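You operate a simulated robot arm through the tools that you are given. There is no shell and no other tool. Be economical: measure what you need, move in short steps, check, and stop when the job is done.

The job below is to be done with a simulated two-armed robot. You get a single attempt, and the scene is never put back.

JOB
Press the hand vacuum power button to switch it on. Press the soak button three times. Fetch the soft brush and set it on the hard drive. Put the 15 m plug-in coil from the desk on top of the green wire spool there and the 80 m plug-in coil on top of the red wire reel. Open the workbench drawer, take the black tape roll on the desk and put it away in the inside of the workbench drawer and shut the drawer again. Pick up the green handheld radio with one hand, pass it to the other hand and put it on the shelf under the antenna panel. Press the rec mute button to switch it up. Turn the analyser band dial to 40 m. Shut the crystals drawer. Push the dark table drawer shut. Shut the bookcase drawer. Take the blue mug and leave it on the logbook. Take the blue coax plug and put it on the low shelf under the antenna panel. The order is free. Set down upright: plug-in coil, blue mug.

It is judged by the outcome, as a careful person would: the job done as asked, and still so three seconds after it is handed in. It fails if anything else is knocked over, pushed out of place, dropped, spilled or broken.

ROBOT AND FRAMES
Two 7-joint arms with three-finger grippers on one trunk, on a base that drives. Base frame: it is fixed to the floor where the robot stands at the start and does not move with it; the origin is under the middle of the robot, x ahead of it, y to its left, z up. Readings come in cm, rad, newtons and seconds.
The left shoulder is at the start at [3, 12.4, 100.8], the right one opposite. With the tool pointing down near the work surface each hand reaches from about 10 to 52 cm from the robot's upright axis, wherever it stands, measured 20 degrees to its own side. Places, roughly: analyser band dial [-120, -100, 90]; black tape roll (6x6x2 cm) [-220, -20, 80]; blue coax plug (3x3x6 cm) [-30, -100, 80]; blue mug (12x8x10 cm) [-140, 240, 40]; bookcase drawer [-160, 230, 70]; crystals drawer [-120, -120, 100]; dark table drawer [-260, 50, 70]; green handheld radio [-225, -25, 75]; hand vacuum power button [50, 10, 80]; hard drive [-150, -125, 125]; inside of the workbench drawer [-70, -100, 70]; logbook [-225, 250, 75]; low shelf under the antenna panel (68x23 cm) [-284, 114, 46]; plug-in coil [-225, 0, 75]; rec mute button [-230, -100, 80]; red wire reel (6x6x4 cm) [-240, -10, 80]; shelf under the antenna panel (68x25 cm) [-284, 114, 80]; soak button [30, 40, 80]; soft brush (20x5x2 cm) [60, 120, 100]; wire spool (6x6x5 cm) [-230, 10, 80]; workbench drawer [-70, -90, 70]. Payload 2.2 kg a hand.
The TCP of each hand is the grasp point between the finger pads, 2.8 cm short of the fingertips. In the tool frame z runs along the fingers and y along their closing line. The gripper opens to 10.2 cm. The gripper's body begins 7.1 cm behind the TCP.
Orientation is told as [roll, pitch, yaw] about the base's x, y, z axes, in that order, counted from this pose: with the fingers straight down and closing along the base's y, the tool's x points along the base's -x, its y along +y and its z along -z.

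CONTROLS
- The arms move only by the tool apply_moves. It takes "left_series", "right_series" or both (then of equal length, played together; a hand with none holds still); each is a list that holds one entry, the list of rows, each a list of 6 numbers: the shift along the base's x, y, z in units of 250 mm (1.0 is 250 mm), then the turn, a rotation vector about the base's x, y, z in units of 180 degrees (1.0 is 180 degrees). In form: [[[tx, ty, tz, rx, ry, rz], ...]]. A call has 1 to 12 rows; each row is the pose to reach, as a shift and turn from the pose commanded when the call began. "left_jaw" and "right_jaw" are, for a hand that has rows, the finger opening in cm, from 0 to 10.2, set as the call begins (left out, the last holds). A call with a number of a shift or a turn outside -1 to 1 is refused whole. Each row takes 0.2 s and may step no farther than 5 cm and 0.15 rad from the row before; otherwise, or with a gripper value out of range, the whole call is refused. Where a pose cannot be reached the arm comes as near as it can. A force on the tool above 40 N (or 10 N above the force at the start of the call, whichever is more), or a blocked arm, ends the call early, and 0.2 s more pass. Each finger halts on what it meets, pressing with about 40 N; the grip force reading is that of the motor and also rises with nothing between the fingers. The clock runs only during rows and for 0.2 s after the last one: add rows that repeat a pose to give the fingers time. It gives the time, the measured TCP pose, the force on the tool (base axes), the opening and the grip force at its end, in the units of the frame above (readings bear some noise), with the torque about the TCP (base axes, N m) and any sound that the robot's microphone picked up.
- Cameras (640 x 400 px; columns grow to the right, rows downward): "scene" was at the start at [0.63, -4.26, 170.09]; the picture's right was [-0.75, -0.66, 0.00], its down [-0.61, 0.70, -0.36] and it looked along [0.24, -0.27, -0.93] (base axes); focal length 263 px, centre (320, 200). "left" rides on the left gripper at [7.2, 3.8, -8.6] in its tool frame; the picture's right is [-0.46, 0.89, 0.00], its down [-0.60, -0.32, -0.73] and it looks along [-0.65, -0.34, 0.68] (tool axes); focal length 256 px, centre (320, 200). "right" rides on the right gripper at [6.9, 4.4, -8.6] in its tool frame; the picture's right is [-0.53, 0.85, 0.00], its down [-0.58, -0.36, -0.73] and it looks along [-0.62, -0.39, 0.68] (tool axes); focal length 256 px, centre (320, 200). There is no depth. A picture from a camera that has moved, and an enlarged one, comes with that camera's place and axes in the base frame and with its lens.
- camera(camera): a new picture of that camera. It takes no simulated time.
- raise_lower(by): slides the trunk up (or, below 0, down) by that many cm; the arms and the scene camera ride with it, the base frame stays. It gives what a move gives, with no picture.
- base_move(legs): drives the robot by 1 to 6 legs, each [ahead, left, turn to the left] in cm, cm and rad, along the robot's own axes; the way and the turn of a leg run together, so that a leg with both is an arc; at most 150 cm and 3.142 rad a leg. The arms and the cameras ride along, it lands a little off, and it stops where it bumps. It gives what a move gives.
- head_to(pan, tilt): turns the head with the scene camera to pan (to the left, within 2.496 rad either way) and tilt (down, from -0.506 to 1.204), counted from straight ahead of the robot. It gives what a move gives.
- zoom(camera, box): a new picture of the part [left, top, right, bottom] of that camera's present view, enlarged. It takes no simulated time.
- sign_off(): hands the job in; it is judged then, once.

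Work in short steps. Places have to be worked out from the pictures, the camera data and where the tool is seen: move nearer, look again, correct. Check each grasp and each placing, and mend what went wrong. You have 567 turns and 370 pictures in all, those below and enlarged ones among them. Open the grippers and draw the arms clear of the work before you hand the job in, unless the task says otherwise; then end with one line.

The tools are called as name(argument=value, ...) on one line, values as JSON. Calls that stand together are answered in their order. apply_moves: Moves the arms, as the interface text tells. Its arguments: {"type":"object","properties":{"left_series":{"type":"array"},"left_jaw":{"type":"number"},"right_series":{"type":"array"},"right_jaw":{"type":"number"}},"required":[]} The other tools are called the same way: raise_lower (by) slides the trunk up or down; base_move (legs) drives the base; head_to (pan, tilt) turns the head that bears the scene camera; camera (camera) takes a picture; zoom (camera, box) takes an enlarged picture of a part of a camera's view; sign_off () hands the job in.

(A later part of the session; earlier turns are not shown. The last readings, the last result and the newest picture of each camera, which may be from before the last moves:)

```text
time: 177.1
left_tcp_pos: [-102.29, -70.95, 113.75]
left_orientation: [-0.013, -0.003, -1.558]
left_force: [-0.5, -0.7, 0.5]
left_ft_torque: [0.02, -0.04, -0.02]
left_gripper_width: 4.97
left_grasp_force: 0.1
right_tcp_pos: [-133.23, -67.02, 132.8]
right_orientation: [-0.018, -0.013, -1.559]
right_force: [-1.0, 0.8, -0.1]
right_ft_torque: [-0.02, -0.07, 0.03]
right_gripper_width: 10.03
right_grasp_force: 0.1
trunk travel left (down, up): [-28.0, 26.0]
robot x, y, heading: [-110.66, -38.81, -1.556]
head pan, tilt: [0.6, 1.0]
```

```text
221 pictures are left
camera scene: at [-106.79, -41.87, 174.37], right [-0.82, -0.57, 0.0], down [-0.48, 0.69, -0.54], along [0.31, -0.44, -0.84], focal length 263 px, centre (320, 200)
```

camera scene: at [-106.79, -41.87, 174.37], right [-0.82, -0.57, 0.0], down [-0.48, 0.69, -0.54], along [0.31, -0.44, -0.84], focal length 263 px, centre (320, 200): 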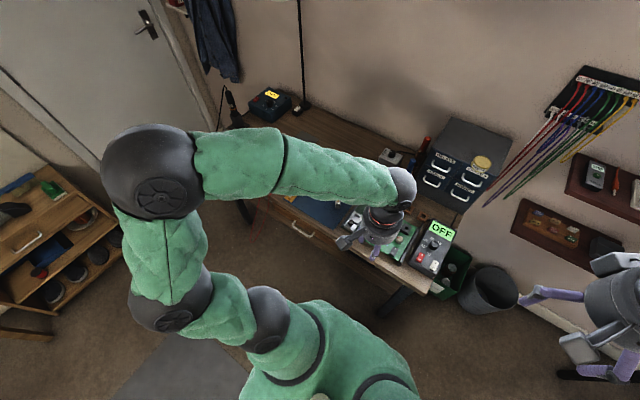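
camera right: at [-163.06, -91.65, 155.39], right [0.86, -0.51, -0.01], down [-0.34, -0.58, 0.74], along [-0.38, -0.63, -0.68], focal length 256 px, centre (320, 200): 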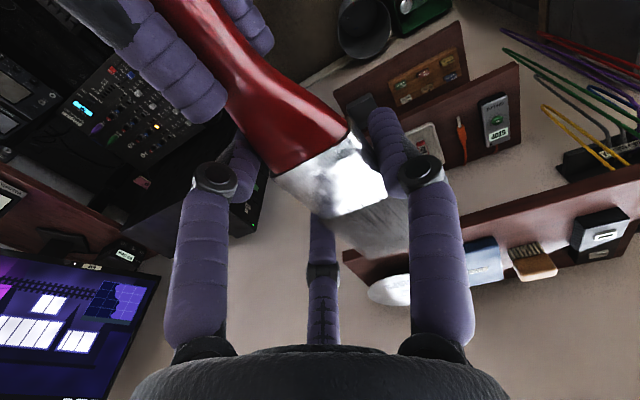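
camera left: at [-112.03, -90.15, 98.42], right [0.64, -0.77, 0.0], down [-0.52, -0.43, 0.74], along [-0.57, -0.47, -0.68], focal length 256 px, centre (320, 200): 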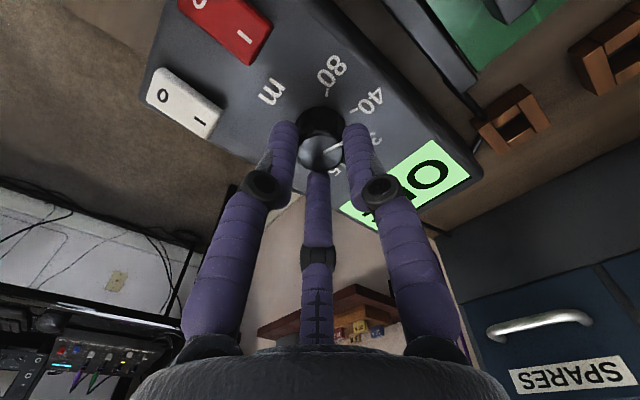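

head_to(pan=2.2, tilt=1.1)

camera(camera="scene")

head_to(pan=1.5, tilt=0.4)

camera(camera="scene")

```text
time: 178.7
left_tcp_pos: [-102.2, -70.85, 113.8]
left_orientation: [-0.015, -0.002, -1.557]
left_force: [-1.8, -0.7, 1.2]
left_ft_torque: [-0.01, -0.09, 0.02]
left_gripper_width: 5.0
left_grasp_force: 0.0
right_tcp_pos: [-133.2, -67.06, 132.7]
right_orientation: [-0.015, -0.016, -1.559]
right_force: [-0.9, -0.1, -0.5]
right_ft_torque: [-0.06, -0.09, 0.01]
right_gripper_width: 10.01
right_grasp_force: 0.1
trunk travel left (down, up): [-28.0, 26.0]
robot x, y, heading: [-110.64, -39.01, -1.561]
head pan, tilt: [2.201, 1.1]
```

```text
220 pictures are left
camera scene: at [-105.72, -32.41, 173.72], right [0.6, -0.8, 0.0], down [-0.71, -0.53, -0.46], along [0.36, 0.27, -0.89], focal length 263 px, centre (320, 200)
```

scene: 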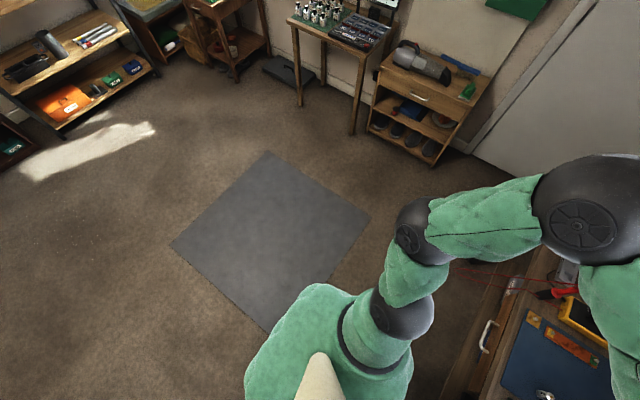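

```text
time: 179.8
left_tcp_pos: [-102.28, -70.87, 113.87]
left_orientation: [-0.013, -0.002, -1.558]
left_force: [1.8, 0.5, 0.3]
left_ft_torque: [-0.04, 0.14, 0.04]
left_gripper_width: 5.02
left_grasp_force: 0.0
right_tcp_pos: [-133.26, -67.07, 132.7]
right_orientation: [-0.016, -0.014, -1.558]
right_force: [0.5, -0.6, 0.3]
right_ft_torque: [0.07, 0.1, 0.0]
right_gripper_width: 9.98
right_grasp_force: 0.0
trunk travel left (down, up): [-28.0, 26.0]
robot x, y, heading: [-110.33, -39.18, -1.562]
head pan, tilt: [1.499, 0.4]
```

```text
219 pictures are left
camera scene: at [-101.53, -36.72, 179.4], right [-0.06, -1.0, 0.0], down [-0.39, 0.02, -0.92], along [0.92, -0.05, -0.39], focal length 263 px, centre (320, 200)
```

scene: 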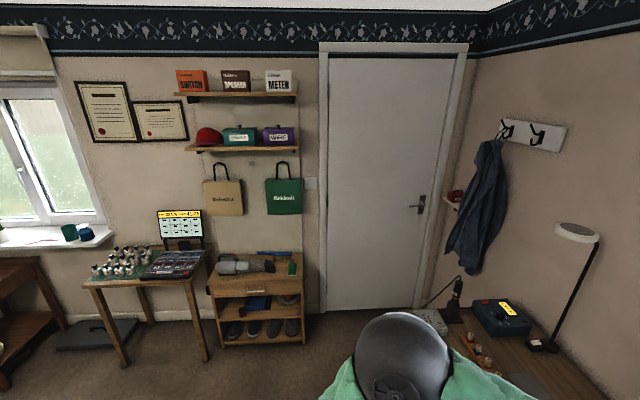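

head_to(pan=1.3, tilt=1.2)

camera(camera="scene")

zoom(camera="scene", box=[300, 120, 500, 245])

```text
time: 180.9
left_tcp_pos: [-102.25, -70.96, 113.76]
left_orientation: [-0.013, -0.003, -1.558]
left_force: [2.0, 0.5, -1.0]
left_ft_torque: [0.0, 0.12, 0.01]
left_gripper_width: 5.02
left_grasp_force: 0.0
right_tcp_pos: [-133.27, -67.21, 132.76]
right_orientation: [-0.016, -0.014, -1.558]
right_force: [1.0, -0.8, 1.3]
right_ft_torque: [0.06, 0.06, -0.02]
right_gripper_width: 9.99
right_grasp_force: 0.1
trunk travel left (down, up): [-28.0, 26.0]
robot x, y, heading: [-110.62, -39.0, -1.558]
head pan, tilt: [1.3, 1.201]
```

```text
218 pictures are left
camera scene: at [-105.38, -37.61, 173.12], right [-0.26, -0.97, 0.0], down [-0.9, 0.24, -0.36], along [0.35, -0.09, -0.93], focal length 263 px, centre (320, 200)
```

scene: 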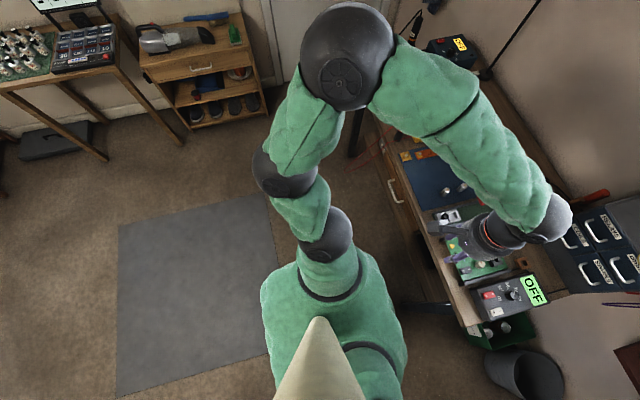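

```text
3.20 times, centred on (400, 182) of scene
camera zoom: at [-105.38, -37.61, 173.12], right [-0.26, -0.97, 0.0], down [-0.9, 0.24, -0.36], along [0.35, -0.09, -0.93], focal length 842 px, centre (64, 256)
```

zoom: 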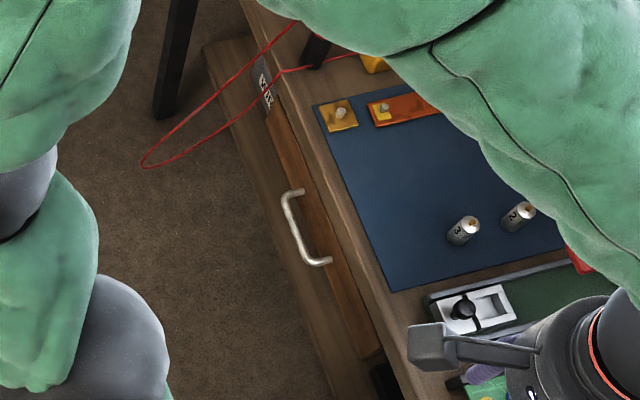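

Nothing visible blocks; try a short left step again.

base_move(legs=[[0, 12, 0]])

```text
time: 182.2
left_tcp_pos: [-89.61, -69.66, 113.74]
left_orientation: [-0.014, -0.002, -1.559]
left_force: [-0.8, -0.4, 0.0]
left_ft_torque: [0.0, 0.03, -0.02]
left_gripper_width: 4.99
left_grasp_force: 0.0
right_tcp_pos: [-120.54, -65.91, 132.91]
right_orientation: [-0.017, -0.013, -1.561]
right_force: [0.0, -0.1, 0.3]
right_ft_torque: [-0.02, 0.04, 0.01]
right_gripper_width: 10.0
right_grasp_force: 0.0
trunk travel left (down, up): [-28.0, 26.0]
robot x, y, heading: [-97.84, -37.67, -1.558]
head pan, tilt: [1.3, 1.201]
```

Worked. Continue left 11 cm and view the drawer with the left hand camera.

base_move(legs=[[0, 11, 0]])

head_to(pan=0.3, tilt=1.15)

camera(camera="left")

camera(camera="scene")

```text
time: 183.3
left_tcp_pos: [-78.58, -68.73, 114.08]
left_orientation: [-0.015, -0.008, -1.556]
left_force: [0.6, 0.5, 0.2]
left_ft_torque: [0.0, 0.04, 0.0]
left_gripper_width: 5.01
left_grasp_force: 0.0
right_tcp_pos: [-109.65, -64.85, 133.1]
right_orientation: [-0.019, -0.02, -1.557]
right_force: [0.4, 0.2, 0.8]
right_ft_torque: [0.0, 0.04, -0.03]
right_gripper_width: 10.02
right_grasp_force: 0.1
trunk travel left (down, up): [-28.0, 26.0]
robot x, y, heading: [-87.03, -37.37, -1.56]
head pan, tilt: [1.3, 1.201]
```

```text
time: 184.6
left_tcp_pos: [-78.84, -68.16, 114.11]
left_orientation: [-0.015, -0.014, -1.557]
left_force: [0.0, -0.6, -0.4]
left_ft_torque: [-0.02, -0.02, 0.0]
left_gripper_width: 4.98
left_grasp_force: 0.0
right_tcp_pos: [-109.73, -64.17, 133.17]
right_orientation: [-0.018, -0.027, -1.558]
right_force: [0.5, 0.2, 0.3]
right_ft_torque: [0.01, 0.02, -0.02]
right_gripper_width: 10.03
right_grasp_force: 0.1
trunk travel left (down, up): [-28.0, 26.0]
robot x, y, heading: [-87.23, -37.58, -1.555]
head pan, tilt: [0.3, 1.15]
```

```text
216 pictures are left
camera left: at [-74.97, -60.63, 122.63], right [0.89, -0.45, -0.01], down [-0.3, -0.6, 0.74], along [-0.34, -0.66, -0.67], focal length 256 px, centre (320, 200)
```

left: 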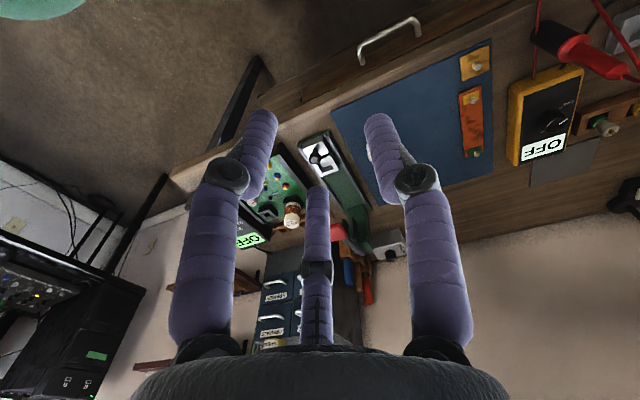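

```text
215 pictures are left
camera scene: at [-85.48, -41.46, 173.49], right [-0.95, -0.31, 0.0], down [-0.28, 0.87, -0.4], along [0.13, -0.38, -0.92], focal length 263 px, centre (320, 200)
```

scene: 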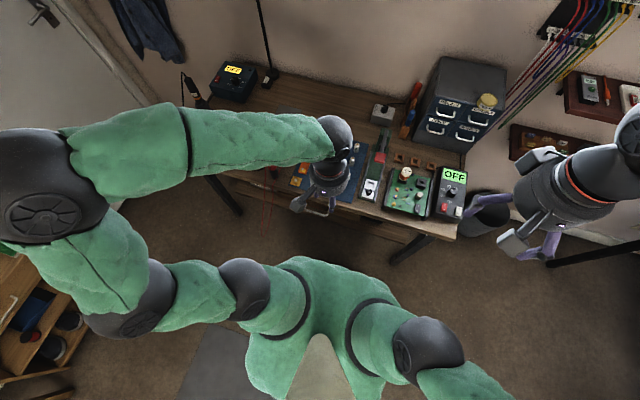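

Handle bar centre at about (-70.6, -80.5, 67.5). Close the left jaw and move above/in front of it for a close look.

apply_moves(left_series=[[[0.08, -0.08, -0.12, 0, 0, 0], [0.16, -0.16, -0.26, 0, 0, 0], [0.24, -0.24, -0.4, 0, 0, 0], [0.33, -0.32, -0.54, 0, 0, 0], [0.33, -0.4, -0.7, 0, 0, 0], [0.33, -0.4, -0.8, 0, 0, 0]]], left_jaw=0)

camera(camera="left")

```text
time: 186.0
left_tcp_pos: [-70.51, -78.07, 94.32]
left_orientation: [-0.016, -0.015, -1.557]
left_force: [-0.6, 0.4, -0.3]
left_ft_torque: [-0.02, 0.02, 0.01]
left_gripper_width: 0.2
left_grasp_force: 31.8
right_tcp_pos: [-109.73, -64.01, 133.08]
right_orientation: [-0.017, -0.026, -1.558]
right_force: [0.0, -0.3, 0.5]
right_ft_torque: [0.0, 0.01, -0.03]
right_gripper_width: 10.0
right_grasp_force: 0.1
trunk travel left (down, up): [-28.0, 26.0]
robot x, y, heading: [-87.34, -37.96, -1.557]
head pan, tilt: [0.3, 1.15]
```

```text
214 pictures are left
camera left: at [-66.69, -70.5, 102.73], right [0.89, -0.45, -0.01], down [-0.3, -0.6, 0.74], along [-0.34, -0.66, -0.67], focal length 256 px, centre (320, 200)
```

left: 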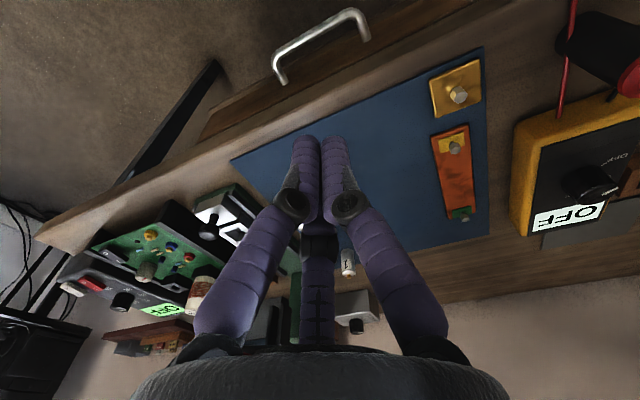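

Best grasp is horizontal with fingers above and below the bar. Back off 20 cm and reorient the left hand (yaw −90°, then tilt to horizontal).

apply_moves(left_series=[[[0, 0, 0.16, 0, 0, 0], [0, 0, 0.32, 0, 0, 0]]])

base_move(legs=[[-20, 0, 0]])

apply_moves(left_series=[[[0, -0.04, 0, 0, 0, -0.045], [0, -0.08, 0, 0, 0, -0.09], [0, -0.12, 0, 0, 0, -0.135], [0, -0.16, 0, 0, 0, -0.18], [0, -0.2, 0, 0, 0, -0.225], [0, -0.24, 0, 0, 0, -0.27], [0, -0.28, 0, 0, 0, -0.315], [0, -0.32, 0, 0, 0, -0.36], [0, -0.36, 0, 0, 0, -0.405], [0, -0.4, 0, 0, 0, -0.45], [0, -0.4, 0, 0, 0, -0.5]]])

```text
time: 186.6
left_tcp_pos: [-70.62, -78.04, 102.26]
left_orientation: [-0.014, -0.012, -1.558]
left_force: [-0.5, 0.3, 0.0]
left_ft_torque: [0.02, 0.02, -0.03]
left_gripper_width: 0.22
left_grasp_force: 31.3
right_tcp_pos: [-109.72, -64.16, 133.15]
right_orientation: [-0.018, -0.026, -1.556]
right_force: [-0.9, 0.0, 0.5]
right_ft_torque: [0.0, 0.0, 0.02]
right_gripper_width: 10.01
right_grasp_force: 0.1
trunk travel left (down, up): [-28.0, 26.0]
robot x, y, heading: [-87.03, -37.67, -1.551]
head pan, tilt: [0.3, 1.15]
```

```text
time: 188.2
left_tcp_pos: [-70.68, -58.1, 102.26]
left_orientation: [-0.014, -0.014, -1.555]
left_force: [-0.6, 1.1, 0.6]
left_ft_torque: [-0.05, -0.02, -0.02]
left_gripper_width: 0.18
left_grasp_force: 31.7
right_tcp_pos: [-109.94, -44.44, 133.26]
right_orientation: [-0.019, -0.027, -1.552]
right_force: [-0.3, 0.2, -0.4]
right_ft_torque: [-0.05, 0.0, -0.02]
right_gripper_width: 10.02
right_grasp_force: 0.0
trunk travel left (down, up): [-28.0, 26.0]
robot x, y, heading: [-87.54, -17.62, -1.552]
head pan, tilt: [0.3, 1.15]
```

```text
refused: row 11 steps farther than a row can; nothing moved
```

apply_moves(left_series=[[[0, -0.04, 0, 0, 0, -0.045], [0, -0.08, 0, 0, 0, -0.09], [0, -0.12, 0, 0, 0, -0.135], [0, -0.16, 0, 0, 0, -0.18], [0, -0.2, 0, 0, 0, -0.225], [0, -0.24, 0, 0, 0, -0.27], [0, -0.28, 0, 0, 0, -0.315], [0, -0.32, 0, 0, 0, -0.36], [0, -0.36, 0, 0, 0, -0.405], [0, -0.4, 0, 0, 0, -0.45], [0, -0.4, 0, 0, 0, -0.495]]])

apply_moves(left_series=[[[0, 0, -0.04, -0.045, 0, 0], [0, 0, -0.08, -0.09, 0, 0], [0, 0, -0.12, -0.135, 0, 0], [0, 0, -0.16, -0.18, 0, 0], [0, 0, -0.2, -0.225, 0, 0], [0, 0, -0.24, -0.27, 0, 0], [0, 0, -0.28, -0.315, 0, 0], [0, 0, -0.32, -0.36, 0, 0], [0, 0, -0.36, -0.405, 0, 0], [0, 0, -0.4, -0.45, 0, 0], [0, 0, -0.4, -0.495, 0, 0]]])

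camera(camera="left")

camera(camera="scene")

```text
time: 190.6
left_tcp_pos: [-70.72, -67.5, 102.63]
left_orientation: [-0.015, -0.023, -3.113]
left_force: [-0.3, -0.2, 0.0]
left_ft_torque: [0.0, 0.02, 0.0]
left_gripper_width: 0.19
left_grasp_force: 31.6
right_tcp_pos: [-109.9, -43.65, 133.31]
right_orientation: [-0.018, -0.033, -1.555]
right_force: [-0.9, -0.4, -0.7]
right_ft_torque: [0.0, 0.02, -0.01]
right_gripper_width: 9.99
right_grasp_force: 0.1
trunk travel left (down, up): [-28.0, 26.0]
robot x, y, heading: [-87.45, -17.11, -1.553]
head pan, tilt: [0.3, 1.15]
```

```text
time: 193.0
left_tcp_pos: [-82.22, -65.65, 96.99]
left_orientation: [1.524, -0.032, -3.112]
left_force: [-0.3, -1.1, -0.3]
left_ft_torque: [-0.02, -0.02, 0.03]
left_gripper_width: 0.21
left_grasp_force: 31.6
left hand out of reach, approached as far as the arm can: row 7, 8, 9, 10, 11
right_tcp_pos: [-110.02, -43.73, 133.26]
right_orientation: [-0.017, -0.032, -1.552]
right_force: [-0.3, -0.4, -0.2]
right_ft_torque: [0.01, -0.01, 0.02]
right_gripper_width: 10.0
right_grasp_force: 0.0
trunk travel left (down, up): [-28.0, 26.0]
robot x, y, heading: [-87.18, -17.77, -1.552]
head pan, tilt: [0.3, 1.15]
```

```text
213 pictures are left
camera left: at [-75.05, -56.94, 100.89], right [-0.43, -0.06, 0.9], down [-0.64, 0.73, -0.26], along [-0.64, -0.69, -0.35], focal length 256 px, centre (320, 200)
```

left: 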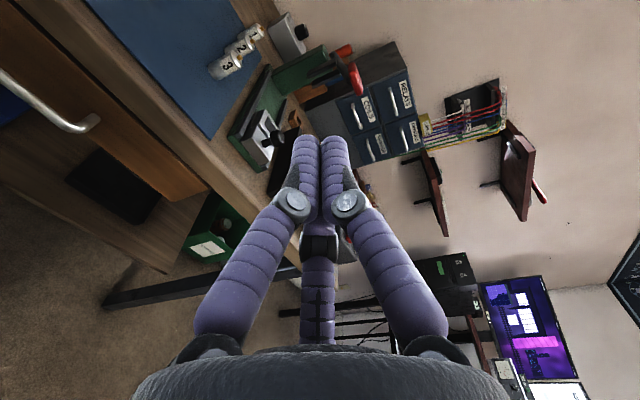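

```text
212 pictures are left
camera scene: at [-85.68, -21.86, 173.5], right [-0.95, -0.31, 0.0], down [-0.28, 0.87, -0.4], along [0.13, -0.38, -0.92], focal length 263 px, centre (320, 200)
```

scene: 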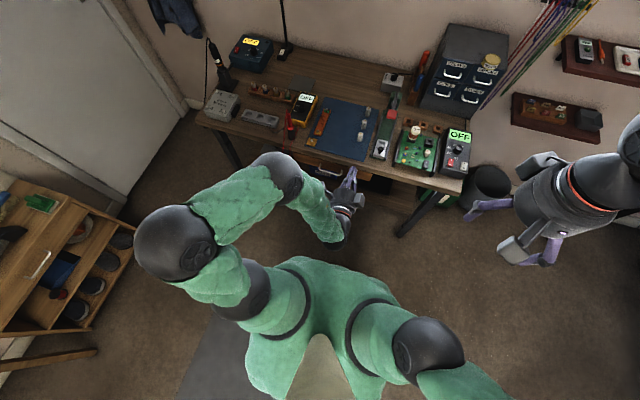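

X limit again due to wrist; use base and trunk instead: shift left 11.5 cm and lower the trunk 25 cm.

base_move(legs=[[0, 11.5, 0]])

raise_lower(by=-25)

camera(camera="left")

head_to(pan=0.2, tilt=0.9)

camera(camera="scene")

```text
time: 194.2
left_tcp_pos: [-70.26, -65.28, 97.02]
left_orientation: [1.521, -0.034, -3.108]
left_force: [0.8, -0.7, 0.8]
left_ft_torque: [0.0, -0.01, -0.04]
left_gripper_width: 0.22
left_grasp_force: 31.4
right_tcp_pos: [-98.15, -43.46, 133.3]
right_orientation: [-0.021, -0.031, -1.552]
right_force: [0.3, 0.1, -0.4]
right_ft_torque: [-0.03, 0.03, 0.03]
right_gripper_width: 9.99
right_grasp_force: 0.0
trunk travel left (down, up): [-28.0, 26.0]
robot x, y, heading: [-75.75, -17.48, -1.551]
head pan, tilt: [0.3, 1.15]
```

```text
time: 196.8
left_tcp_pos: [-70.48, -64.68, 72.17]
left_orientation: [1.529, -0.031, -3.108]
left_force: [0.7, -0.1, 0.6]
left_ft_torque: [0.05, 0.01, -0.01]
left_gripper_width: 0.19
left_grasp_force: 31.6
right_tcp_pos: [-98.33, -42.56, 108.47]
right_orientation: [-0.018, -0.042, -1.552]
right_force: [0.3, 0.5, -0.4]
right_ft_torque: [0.01, -0.01, -0.01]
right_gripper_width: 10.0
right_grasp_force: 0.0
trunk travel left (down, up): [-3.0, 51.0]
robot x, y, heading: [-76.11, -17.62, -1.555]
head pan, tilt: [0.3, 1.15]
```

```text
211 pictures are left
camera left: at [-63.31, -55.99, 76.16], right [-0.44, -0.05, 0.9], down [-0.64, 0.72, -0.27], along [-0.64, -0.69, -0.35], focal length 256 px, centre (320, 200)
```

left: 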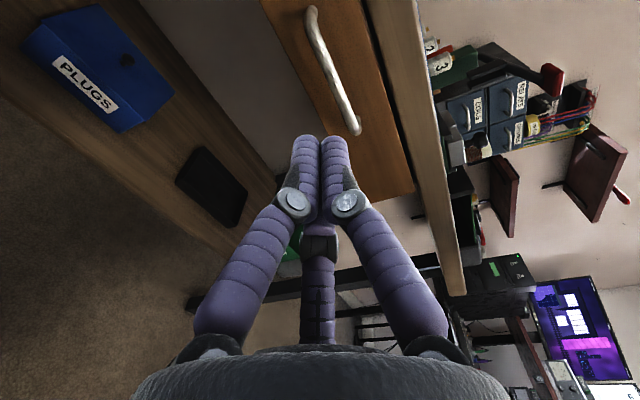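

```text
time: 197.6
left_tcp_pos: [-70.42, -64.76, 72.15]
left_orientation: [1.529, -0.031, -3.108]
left_force: [-0.3, 1.6, 0.1]
left_ft_torque: [-0.01, -0.02, 0.01]
left_gripper_width: 0.21
left_grasp_force: 31.7
right_tcp_pos: [-98.33, -42.44, 108.42]
right_orientation: [-0.018, -0.04, -1.551]
right_force: [0.4, 0.5, -0.1]
right_ft_torque: [0.03, 0.04, -0.01]
right_gripper_width: 9.97
right_grasp_force: 0.0
trunk travel left (down, up): [-3.0, 51.0]
robot x, y, heading: [-75.28, -17.38, -1.547]
head pan, tilt: [0.201, 0.901]
```

```text
210 pictures are left
camera scene: at [-74.25, -23.08, 150.18], right [-0.98, -0.22, 0.0], down [-0.17, 0.77, -0.61], along [0.14, -0.6, -0.79], focal length 263 px, centre (320, 200)
```

scene: 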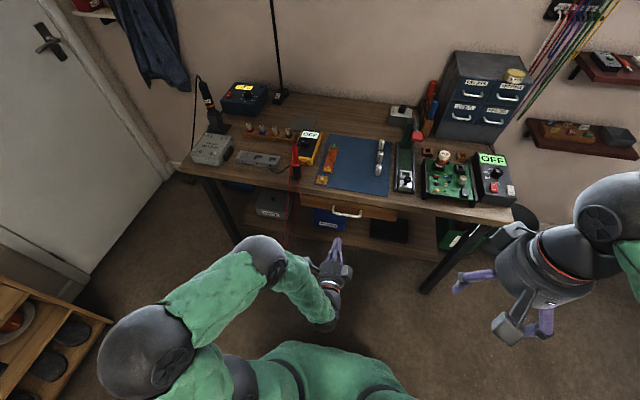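

Handle now triangulates to (-70.9, -78.5, 72.3); the hand is level with it. Open the jaw 4.5 cm and drive ahead 9 cm.

apply_moves(left_series=[[[0, 0, 0, 0, 0, 0], [0, 0, 0, 0, 0, 0]]], left_jaw=4.5)

base_move(legs=[[9, 0, 0]])

camera(camera="left")

zoom(camera="scene", box=[264, 190, 424, 290])

```text
time: 198.2
left_tcp_pos: [-70.49, -64.71, 72.17]
left_orientation: [1.529, -0.032, -3.109]
left_force: [0.3, -0.4, 0.5]
left_ft_torque: [-0.03, 0.0, 0.0]
left_gripper_width: 4.5
left_grasp_force: 0.0
right_tcp_pos: [-98.3, -42.56, 108.48]
right_orientation: [-0.016, -0.04, -1.552]
right_force: [0.0, -0.1, -0.4]
right_ft_torque: [0.04, -0.02, -0.03]
right_gripper_width: 10.0
right_grasp_force: 0.0
trunk travel left (down, up): [-3.0, 51.0]
robot x, y, heading: [-75.8, -17.67, -1.549]
head pan, tilt: [0.201, 0.901]
```

```text
time: 199.3
left_tcp_pos: [-70.26, -74.02, 72.16]
left_orientation: [1.528, -0.032, -3.109]
left_force: [1.0, -0.1, 0.3]
left_ft_torque: [0.02, 0.02, 0.01]
left_gripper_width: 4.51
left_grasp_force: 0.1
right_tcp_pos: [-98.15, -51.77, 108.45]
right_orientation: [-0.018, -0.038, -1.553]
right_force: [-0.6, -0.5, 0.1]
right_ft_torque: [0.0, 0.01, -0.01]
right_gripper_width: 9.97
right_grasp_force: 0.2
trunk travel left (down, up): [-3.0, 51.0]
robot x, y, heading: [-75.24, -26.63, -1.547]
head pan, tilt: [0.201, 0.901]
```

```text
209 pictures are left
camera left: at [-63.14, -65.18, 76.1], right [-0.44, -0.05, 0.9], down [-0.64, 0.72, -0.27], along [-0.64, -0.69, -0.35], focal length 256 px, centre (320, 200)
```

left: 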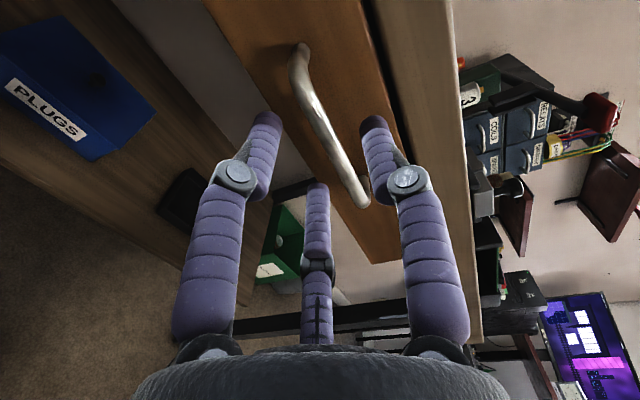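

```text
4.00 times, centred on (344, 240) of scene
camera zoom: at [-74.07, -32.34, 150.18], right [-0.98, -0.22, 0.0], down [-0.17, 0.77, -0.61], along [0.14, -0.6, -0.79], focal length 1053 px, centre (224, 40)
```

zoom: 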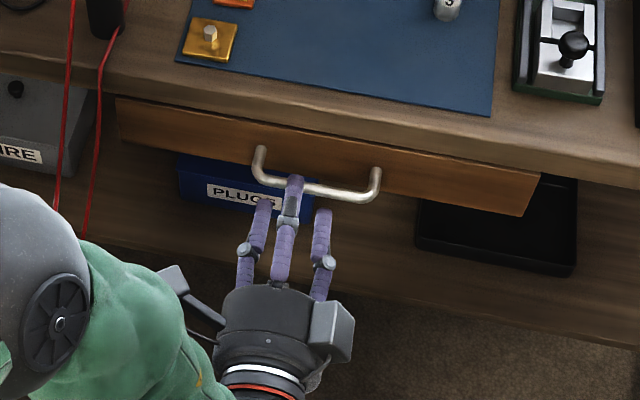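

Bar is between the fingers. Advance 3 cm more and close.

base_move(legs=[[3, 0, 0]])

apply_moves(left_series=[[[0, 0, 0, 0, 0, 0], [0, 0, 0, 0, 0, 0], [0, 0, 0, 0, 0, 0]]], left_jaw=0)

camera(camera="left")

```text
time: 200.1
left_tcp_pos: [-70.16, -76.39, 72.52]
left_orientation: [1.534, -0.032, -3.108]
left_force: [-0.5, -0.1, -0.3]
left_ft_torque: [-0.01, -0.02, 0.0]
left_gripper_width: 4.48
left_grasp_force: 0.1
right_tcp_pos: [-98.26, -54.06, 108.49]
right_orientation: [-0.018, -0.047, -1.551]
right_force: [-0.1, -0.8, -0.1]
right_ft_torque: [0.01, 0.01, -0.02]
right_gripper_width: 9.99
right_grasp_force: 0.0
trunk travel left (down, up): [-3.0, 51.0]
robot x, y, heading: [-75.68, -29.51, -1.556]
head pan, tilt: [0.201, 0.901]
```

```text
time: 200.8
left_tcp_pos: [-70.56, -74.8, 72.23]
left_orientation: [1.522, -0.023, -3.121]
left_force: [-5.6, 2.6, -18.3]
left_ft_torque: [0.31, -0.77, 0.64]
left_gripper_width: 1.7
left_grasp_force: 42.5
right_tcp_pos: [-98.41, -52.3, 108.77]
right_orientation: [-0.017, -0.061, -1.553]
right_force: [-0.1, -0.3, 0.1]
right_ft_torque: [-0.02, -0.03, -0.04]
right_gripper_width: 10.0
right_grasp_force: 0.1
trunk travel left (down, up): [-3.0, 51.0]
robot x, y, heading: [-75.53, -29.84, -1.552]
head pan, tilt: [0.201, 0.901]
stopped in row 3 (left hand): the force on the tool passed its limit at 41 N (the readings are from after the stop); the commanded pose is now the measured one
```

```text
207 pictures are left
camera left: at [-63.39, -66.14, 76.21], right [-0.44, -0.05, 0.9], down [-0.62, 0.73, -0.27], along [-0.64, -0.68, -0.36], focal length 256 px, centre (320, 200)
```

left: 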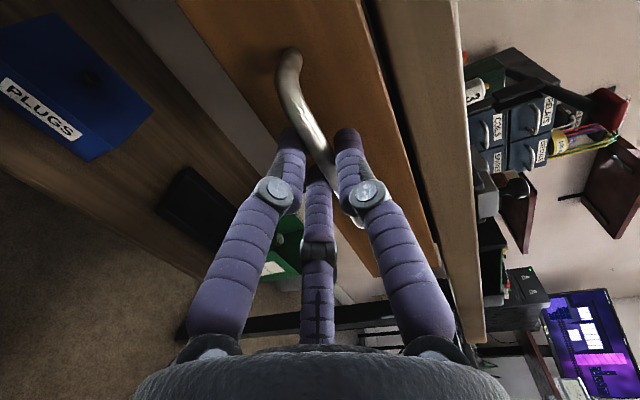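

Bar gripped. Drive back 14 cm to pull the drawer open.

base_move(legs=[[-14, 0, 0]])

camera(camera="scene")

camera(camera="left")

```text
time: 202.7
left_tcp_pos: [-70.54, -59.81, 72.18]
left_orientation: [1.513, -0.02, -3.115]
left_force: [-5.7, 3.2, -39.9]
left_ft_torque: [0.66, -1.13, 0.77]
left_gripper_width: 1.66
left_grasp_force: 42.2
right_tcp_pos: [-98.59, -37.05, 109.02]
right_orientation: [-0.017, -0.074, -1.551]
right_force: [0.9, 0.7, 0.2]
right_ft_torque: [0.0, 0.0, -0.02]
right_gripper_width: 9.98
right_grasp_force: 0.1
trunk travel left (down, up): [-3.0, 51.0]
robot x, y, heading: [-75.7, -15.6, -1.559]
head pan, tilt: [0.201, 0.901]
stopped in leg 1: the force on the tool passed its limit at 41 N (the readings are from after the stop); the commanded pose is now the measured one
```

```text
206 pictures are left
camera scene: at [-74.36, -21.22, 150.16], right [-0.98, -0.22, 0.0], down [-0.17, 0.77, -0.61], along [0.13, -0.6, -0.79], focal length 263 px, centre (320, 200)
```

scene: 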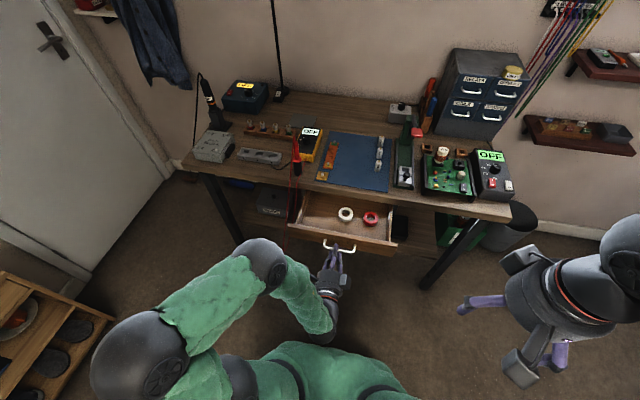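

```text
205 pictures are left
camera left: at [-63.46, -51.28, 76.32], right [-0.45, -0.06, 0.89], down [-0.63, 0.73, -0.26], along [-0.64, -0.68, -0.37], focal length 256 px, centre (320, 200)
```

left: 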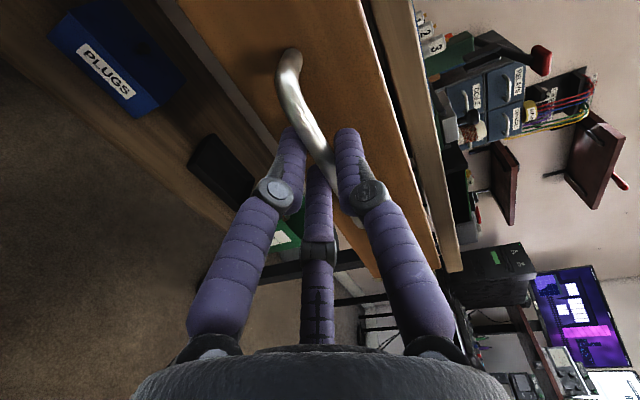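

Drawer is open (~15 cm, two tape rolls inside). Release the handle and back off.

apply_moves(left_series=[[[0, 0, 0, 0, 0, 0], [0, 0, 0, 0, 0, 0], [0, 0, 0, 0, 0, 0]]], left_jaw=5)

base_move(legs=[[-10, 0, 0]])

zoom(camera="scene", box=[180, 80, 500, 280])

```text
time: 203.5
left_tcp_pos: [-70.62, -60.25, 72.89]
left_orientation: [1.537, -0.026, -3.117]
left_force: [1.1, -0.7, -5.1]
left_ft_torque: [0.08, -0.16, 0.07]
left_gripper_width: 5.01
left_grasp_force: 0.4
right_tcp_pos: [-98.6, -37.13, 108.88]
right_orientation: [-0.015, -0.073, -1.553]
right_force: [-0.3, -0.4, -0.1]
right_ft_torque: [-0.01, -0.02, 0.01]
right_gripper_width: 10.02
right_grasp_force: 0.0
trunk travel left (down, up): [-3.0, 51.0]
robot x, y, heading: [-76.12, -16.04, -1.553]
head pan, tilt: [0.201, 0.901]
```

```text
time: 204.6
left_tcp_pos: [-70.78, -49.9, 72.88]
left_orientation: [1.535, -0.026, -3.116]
left_force: [-0.4, 0.5, -0.6]
left_ft_torque: [0.0, 0.04, 0.03]
left_gripper_width: 5.0
left_grasp_force: 0.0
right_tcp_pos: [-98.73, -26.62, 109.04]
right_orientation: [-0.015, -0.075, -1.554]
right_force: [-0.2, 0.9, -0.9]
right_ft_torque: [-0.04, 0.0, 0.01]
right_gripper_width: 9.99
right_grasp_force: 0.1
trunk travel left (down, up): [-3.0, 51.0]
robot x, y, heading: [-76.18, -5.43, -1.555]
head pan, tilt: [0.201, 0.901]
```

```text
2.00 times, centred on (340, 180) of scene
camera zoom: at [-74.48, -10.76, 150.19], right [-0.98, -0.21, 0.0], down [-0.17, 0.77, -0.62], along [0.13, -0.6, -0.79], focal length 526 px, centre (280, 240)
```

zoom: 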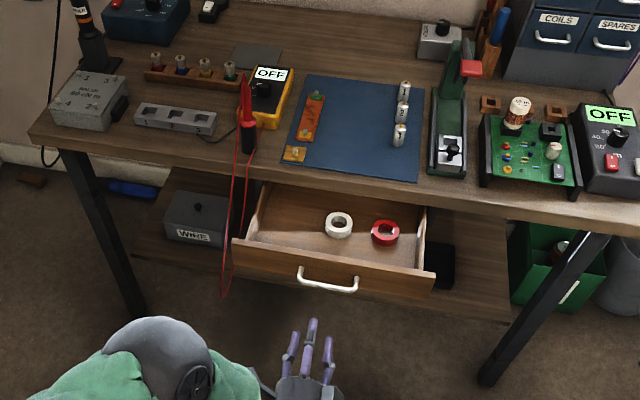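

Drawer open. Now raise the trunk and restore the left hand to tool-down.

raise_lower(by=25)

apply_moves(left_series=[[[0, 0.0, 0.08, 0.044, 0, 0], [0, 0, 0.16, 0.088, 0, 0], [0, 0, 0.24, 0.132, 0, 0], [0, 0, 0.32, 0.176, 0, 0], [0, 0, 0.4, 0.22, 0, 0], [0, 0, 0.48, 0.264, 0, 0], [0, 0, 0.5, 0.308, 0, 0], [0, 0, 0.5, 0.352, 0, 0], [0, 0, 0.5, 0.396, 0, 0], [0, 0, 0.5, 0.44, 0, 0], [0, 0, 0.5, 0.484, 0, 0], [0, 0, 0.5, 0.488, 0, 0]]])

apply_moves(left_series=[[[0, 0.02, 0, 0, 0, 0.045], [0, 0.04, 0, 0, 0, 0.09], [0, 0.06, 0, 0, 0, 0.135], [0, 0.08, 0, 0, 0, 0.18], [0, 0.1, 0, 0, 0, 0.225], [0, 0.12, 0, 0, 0, 0.27], [0, 0.14, 0, 0, 0, 0.315], [0, 0.16, 0, 0, 0, 0.36], [0, 0.18, 0, 0, 0, 0.405], [0, 0.2, 0, 0, 0, 0.45], [0, 0.2, 0, 0, 0, 0.495]]])

```text
time: 207.2
left_tcp_pos: [-70.77, -49.76, 98.41]
left_orientation: [1.547, -0.028, -3.114]
left_force: [1.3, -0.3, 0.0]
left_ft_torque: [0.03, 0.0, 0.0]
left_gripper_width: 5.0
left_grasp_force: 0.0
right_tcp_pos: [-98.89, -26.13, 134.08]
right_orientation: [-0.017, -0.081, -1.555]
right_force: [0.1, 0.3, 0.2]
right_ft_torque: [0.0, -0.02, -0.01]
right_gripper_width: 10.0
right_grasp_force: 0.0
trunk travel left (down, up): [-28.0, 26.0]
robot x, y, heading: [-76.24, -5.0, -1.554]
head pan, tilt: [0.201, 0.901]
```

```text
time: 209.8
left_tcp_pos: [-70.8, -49.33, 110.51]
left_orientation: [0.006, 0.022, -3.115]
left_force: [0.3, 0.3, 0.1]
left_ft_torque: [0.01, -0.03, -0.02]
left_gripper_width: 5.0
left_grasp_force: 0.1
right_tcp_pos: [-98.92, -26.0, 134.0]
right_orientation: [-0.015, -0.08, -1.554]
right_force: [-0.7, -0.2, 0.3]
right_ft_torque: [0.0, 0.0, -0.02]
right_gripper_width: 10.0
right_grasp_force: 0.1
trunk travel left (down, up): [-28.0, 26.0]
robot x, y, heading: [-76.03, -4.93, -1.56]
head pan, tilt: [0.201, 0.901]
```

```text
time: 212.2
left_tcp_pos: [-70.87, -44.48, 110.53]
left_orientation: [0.008, 0.026, -1.558]
left_force: [-0.5, -0.3, -0.2]
left_ft_torque: [0.01, 0.01, 0.02]
left_gripper_width: 4.98
left_grasp_force: 0.0
right_tcp_pos: [-98.92, -26.13, 134.05]
right_orientation: [-0.016, -0.081, -1.556]
right_force: [-1.0, -0.3, -0.7]
right_ft_torque: [-0.01, -0.01, -0.01]
right_gripper_width: 9.99
right_grasp_force: 0.1
trunk travel left (down, up): [-28.0, 26.0]
robot x, y, heading: [-76.1, -5.17, -1.556]
head pan, tilt: [0.201, 0.901]
```

Fix hand tilts, then drive left and ahead to the far left end of the bench for the blue coax plug.

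apply_moves(left_series=[[[0, 0.05, 0, -0.008, 0.003, 0], [0, 0.1, 0.1, -0.008, 0.003, 0], [0, 0.16, 0.2, -0.008, 0.003, 0]]], right_series=[[[0, 0, -0.05, 0.013, -0.003, 0], [0, 0, -0.1, 0.026, -0.005, 0], [0, 0, -0.2, 0.026, -0.005, 0]]])

base_move(legs=[[0, 61, 0]])

base_move(legs=[[40, 0, 0]])

head_to(pan=-0.2, tilt=0.9)

camera(camera="scene")

```text
time: 213.0
left_tcp_pos: [-70.72, -40.26, 115.48]
left_orientation: [0.0, 0.0, -1.559]
left_force: [0.2, -0.3, 0.8]
left_ft_torque: [-0.04, -0.01, 0.01]
left_gripper_width: 5.03
left_grasp_force: 0.1
right_tcp_pos: [-98.94, -25.95, 129.32]
right_orientation: [0.001, 0.0, -1.555]
right_force: [0.6, 0.4, 0.1]
right_ft_torque: [-0.05, 0.0, 0.01]
right_gripper_width: 10.0
right_grasp_force: 0.0
trunk travel left (down, up): [-28.0, 26.0]
robot x, y, heading: [-75.78, -5.42, -1.557]
head pan, tilt: [0.201, 0.901]
```

```text
time: 216.5
left_tcp_pos: [-6.53, -40.74, 115.46]
left_orientation: [-0.005, 0.0, -1.554]
left_force: [-0.5, -1.0, -0.4]
left_ft_torque: [0.03, -0.02, -0.01]
left_gripper_width: 5.01
left_grasp_force: 0.0
right_tcp_pos: [-34.78, -26.4, 129.28]
right_orientation: [0.001, 0.003, -1.549]
right_force: [0.3, -0.7, -0.1]
right_ft_torque: [-0.03, 0.01, -0.02]
right_gripper_width: 10.0
right_grasp_force: 0.1
trunk travel left (down, up): [-28.0, 26.0]
robot x, y, heading: [-12.02, -5.51, -1.548]
head pan, tilt: [0.201, 0.901]
```

```text
time: 217.8
left_tcp_pos: [-12.83, -43.15, 115.93]
left_orientation: [0.005, -0.014, -1.548]
left_force: [-0.3, -0.1, -0.8]
left_ft_torque: [-0.01, -0.03, -0.01]
left_gripper_width: 5.02
left_grasp_force: 0.2
right_tcp_pos: [-41.12, -28.73, 129.28]
right_orientation: [0.009, -0.011, -1.544]
right_force: [-0.5, 0.1, 0.2]
right_ft_torque: [0.02, -0.06, -0.02]
right_gripper_width: 10.03
right_grasp_force: 0.0
trunk travel left (down, up): [-28.0, 26.0]
robot x, y, heading: [-17.82, -9.28, -1.551]
head pan, tilt: [0.201, 0.901]
stopped in leg 1: the robot was blocked; the commanded pose is now the measured one
```

```text
time: 218.7
left_tcp_pos: [-12.97, -43.6, 115.9]
left_orientation: [0.006, -0.008, -1.55]
left_force: [0.7, 0.2, -1.5]
left_ft_torque: [-0.04, 0.05, -0.01]
left_gripper_width: 5.01
left_grasp_force: 0.0
right_tcp_pos: [-41.25, -29.34, 129.11]
right_orientation: [0.007, -0.006, -1.547]
right_force: [0.8, 0.6, 0.2]
right_ft_torque: [-0.05, 0.06, -0.02]
right_gripper_width: 10.0
right_grasp_force: 0.1
trunk travel left (down, up): [-28.0, 26.0]
robot x, y, heading: [-17.65, -9.67, -1.55]
head pan, tilt: [-0.201, 0.901]
```

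```text
203 pictures are left
camera scene: at [-18.53, -14.91, 175.18], right [-0.98, 0.17, 0.0], down [0.14, 0.78, -0.62], along [-0.11, -0.61, -0.79], focal length 263 px, centre (320, 200)
```

scene: 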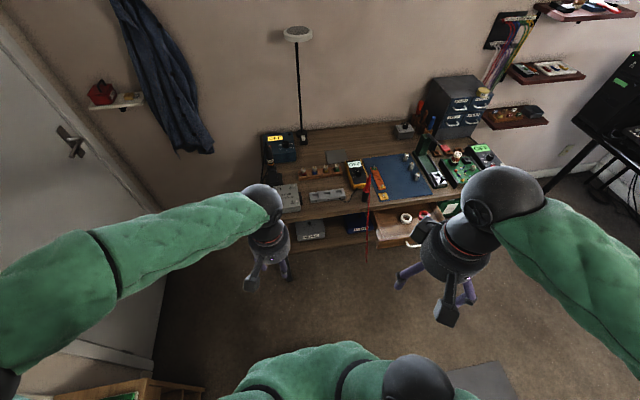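

Blocked again. Look at my left side for the cause.

head_to(pan=1.3, tilt=0.9)

camera(camera="scene")

```text
time: 220.2
left_tcp_pos: [-12.65, -43.39, 116.01]
left_orientation: [0.002, -0.011, -1.548]
left_force: [-0.1, 0.3, 0.0]
left_ft_torque: [0.0, -0.01, 0.01]
left_gripper_width: 4.99
left_grasp_force: 0.0
right_tcp_pos: [-41.04, -29.03, 129.17]
right_orientation: [0.007, -0.009, -1.542]
right_force: [-0.1, 1.3, -0.4]
right_ft_torque: [-0.01, 0.0, 0.02]
right_gripper_width: 10.03
right_grasp_force: 0.1
trunk travel left (down, up): [-28.0, 26.0]
robot x, y, heading: [-17.46, -9.49, -1.544]
head pan, tilt: [1.3, 0.901]
```

```text
202 pictures are left
camera scene: at [-10.26, -9.53, 175.2], right [-0.24, -0.97, -0.01], down [-0.76, 0.2, -0.62], along [0.6, -0.15, -0.79], focal length 263 px, centre (320, 200)
```

scene: 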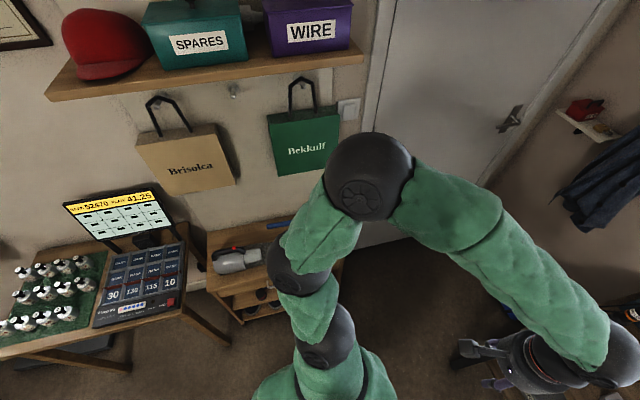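

head_to(pan=0.6, tilt=1.2)

camera(camera="scene")

head_to(pan=-1.3, tilt=1.1)

camera(camera="scene")

```text
time: 221.3
left_tcp_pos: [-12.79, -43.37, 115.94]
left_orientation: [0.003, -0.014, -1.55]
left_force: [-0.3, 0.7, -0.1]
left_ft_torque: [0.01, -0.01, 0.0]
left_gripper_width: 4.98
left_grasp_force: 0.1
right_tcp_pos: [-41.08, -29.09, 129.22]
right_orientation: [0.006, -0.01, -1.543]
right_force: [-0.4, 0.3, 0.1]
right_ft_torque: [0.01, -0.01, 0.02]
right_gripper_width: 9.98
right_grasp_force: 0.0
trunk travel left (down, up): [-28.0, 26.0]
robot x, y, heading: [-17.6, -9.14, -1.543]
head pan, tilt: [0.6, 1.201]
```

```text
201 pictures are left
camera scene: at [-14.3, -12.18, 173.2], right [-0.81, -0.59, 0.0], down [-0.55, 0.76, -0.36], along [0.21, -0.29, -0.93], focal length 263 px, centre (320, 200)
```

scene: 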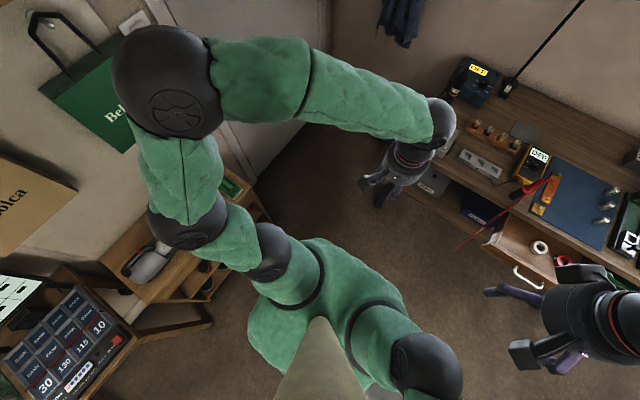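

```text
time: 223.2
left_tcp_pos: [-12.72, -43.3, 115.95]
left_orientation: [0.004, -0.013, -1.551]
left_force: [0.4, 0.8, 0.7]
left_ft_torque: [0.01, -0.04, -0.02]
left_gripper_width: 5.0
left_grasp_force: 0.1
right_tcp_pos: [-41.13, -29.17, 129.19]
right_orientation: [0.008, -0.012, -1.544]
right_force: [0.1, -1.0, 0.8]
right_ft_torque: [0.03, -0.01, 0.02]
right_gripper_width: 9.98
right_grasp_force: 0.1
trunk travel left (down, up): [-28.0, 26.0]
robot x, y, heading: [-17.73, -9.62, -1.547]
head pan, tilt: [-1.3, 1.1]
```

```text
200 pictures are left
camera scene: at [-23.61, -9.5, 173.83], right [-0.29, 0.96, 0.01], down [0.85, 0.26, -0.45], along [-0.44, -0.13, -0.89], focal length 263 px, centre (320, 200)
```

scene: 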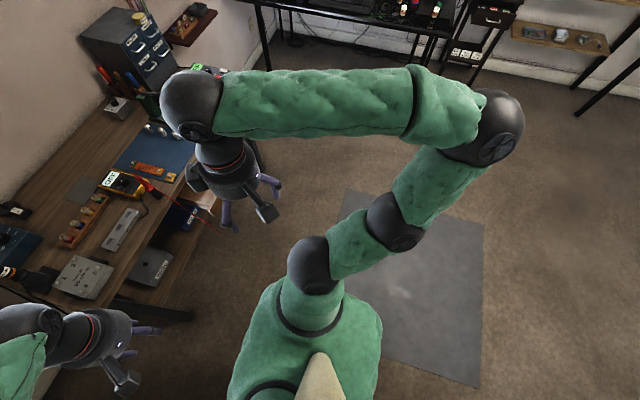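

Probably the mat edge catches the wheels (I'm right at its corner). Retry in short steps.

base_move(legs=[[0, 8, 0]])

base_move(legs=[[15, 0, 0]])

```text
time: 224.2
left_tcp_pos: [-5.65, -43.42, 115.72]
left_orientation: [0.01, -0.008, -1.552]
left_force: [1.0, -1.7, -0.1]
left_ft_torque: [0.04, -0.01, 0.0]
left_gripper_width: 4.96
left_grasp_force: 0.1
right_tcp_pos: [-33.96, -29.05, 129.11]
right_orientation: [0.011, -0.004, -1.549]
right_force: [0.3, -0.8, -0.1]
right_ft_torque: [0.05, 0.01, 0.01]
right_gripper_width: 9.98
right_grasp_force: 0.1
trunk travel left (down, up): [-28.0, 26.0]
robot x, y, heading: [-10.27, -9.19, -1.55]
head pan, tilt: [-1.3, 1.1]
```

```text
time: 225.6
left_tcp_pos: [-5.92, -55.94, 116.16]
left_orientation: [0.006, -0.019, -1.55]
left_force: [-0.6, -0.1, 0.5]
left_ft_torque: [0.0, -0.02, -0.01]
left_gripper_width: 5.0
left_grasp_force: 0.0
right_tcp_pos: [-34.34, -41.61, 129.33]
right_orientation: [0.008, -0.017, -1.544]
right_force: [-0.1, -0.7, -0.4]
right_ft_torque: [-0.04, -0.02, 0.0]
right_gripper_width: 9.99
right_grasp_force: 0.1
trunk travel left (down, up): [-28.0, 26.0]
robot x, y, heading: [-10.85, -22.95, -1.544]
head pan, tilt: [-1.3, 1.1]
```

base_move(legs=[[30, 0, 0]])

head_to(pan=-0.35, tilt=1.1)

camera(camera="scene")

camera(camera="right")

```text
time: 226.7
left_tcp_pos: [-12.25, -54.25, 116.66]
left_orientation: [0.004, -0.033, -1.548]
left_force: [0.5, 0.4, -0.2]
left_ft_torque: [-0.01, 0.03, 0.0]
left_gripper_width: 5.01
left_grasp_force: 0.1
right_tcp_pos: [-40.68, -39.71, 129.54]
right_orientation: [0.01, -0.034, -1.54]
right_force: [0.8, 0.3, 0.6]
right_ft_torque: [-0.01, -0.02, 0.01]
right_gripper_width: 9.98
right_grasp_force: 0.1
trunk travel left (down, up): [-28.0, 26.0]
robot x, y, heading: [-17.31, -22.51, -1.548]
head pan, tilt: [-1.3, 1.1]
stopped in leg 1: the robot was blocked; the commanded pose is now the measured one
```

```text
time: 227.9
left_tcp_pos: [-12.91, -54.6, 116.59]
left_orientation: [0.009, -0.031, -1.551]
left_force: [-0.4, -0.1, 0.3]
left_ft_torque: [-0.04, 0.05, -0.01]
left_gripper_width: 5.0
left_grasp_force: 0.0
right_tcp_pos: [-41.21, -40.13, 129.33]
right_orientation: [0.014, -0.03, -1.542]
right_force: [1.0, -0.1, 0.5]
right_ft_torque: [-0.05, 0.05, 0.01]
right_gripper_width: 10.0
right_grasp_force: 0.0
trunk travel left (down, up): [-28.0, 26.0]
robot x, y, heading: [-16.92, -22.78, -1.548]
head pan, tilt: [-0.351, 1.1]
```

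```text
199 pictures are left
camera scene: at [-18.86, -26.76, 173.8], right [-0.95, 0.32, 0.0], down [0.29, 0.85, -0.45], along [-0.15, -0.42, -0.89], focal length 263 px, centre (320, 200)
```

scene: 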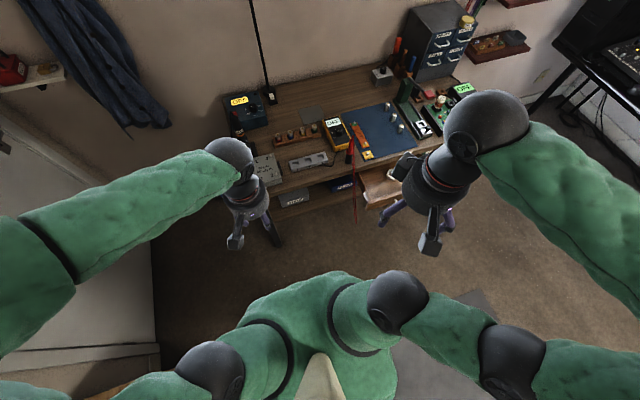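

```text
198 pictures are left
camera right: at [-37.12, -32.83, 137.81], right [0.86, -0.51, 0.03], down [-0.36, -0.57, 0.74], along [-0.36, -0.65, -0.67], focal length 256 px, centre (320, 200)
```

right: 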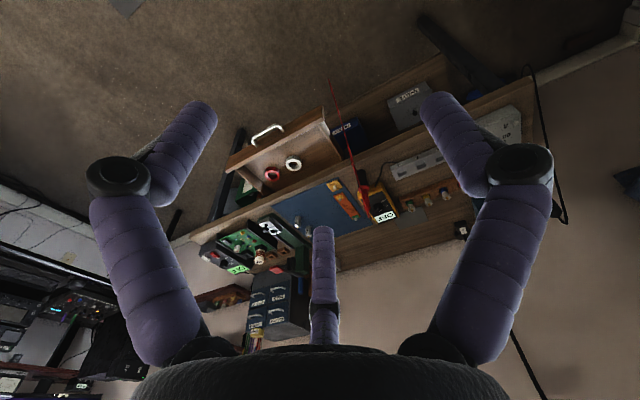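

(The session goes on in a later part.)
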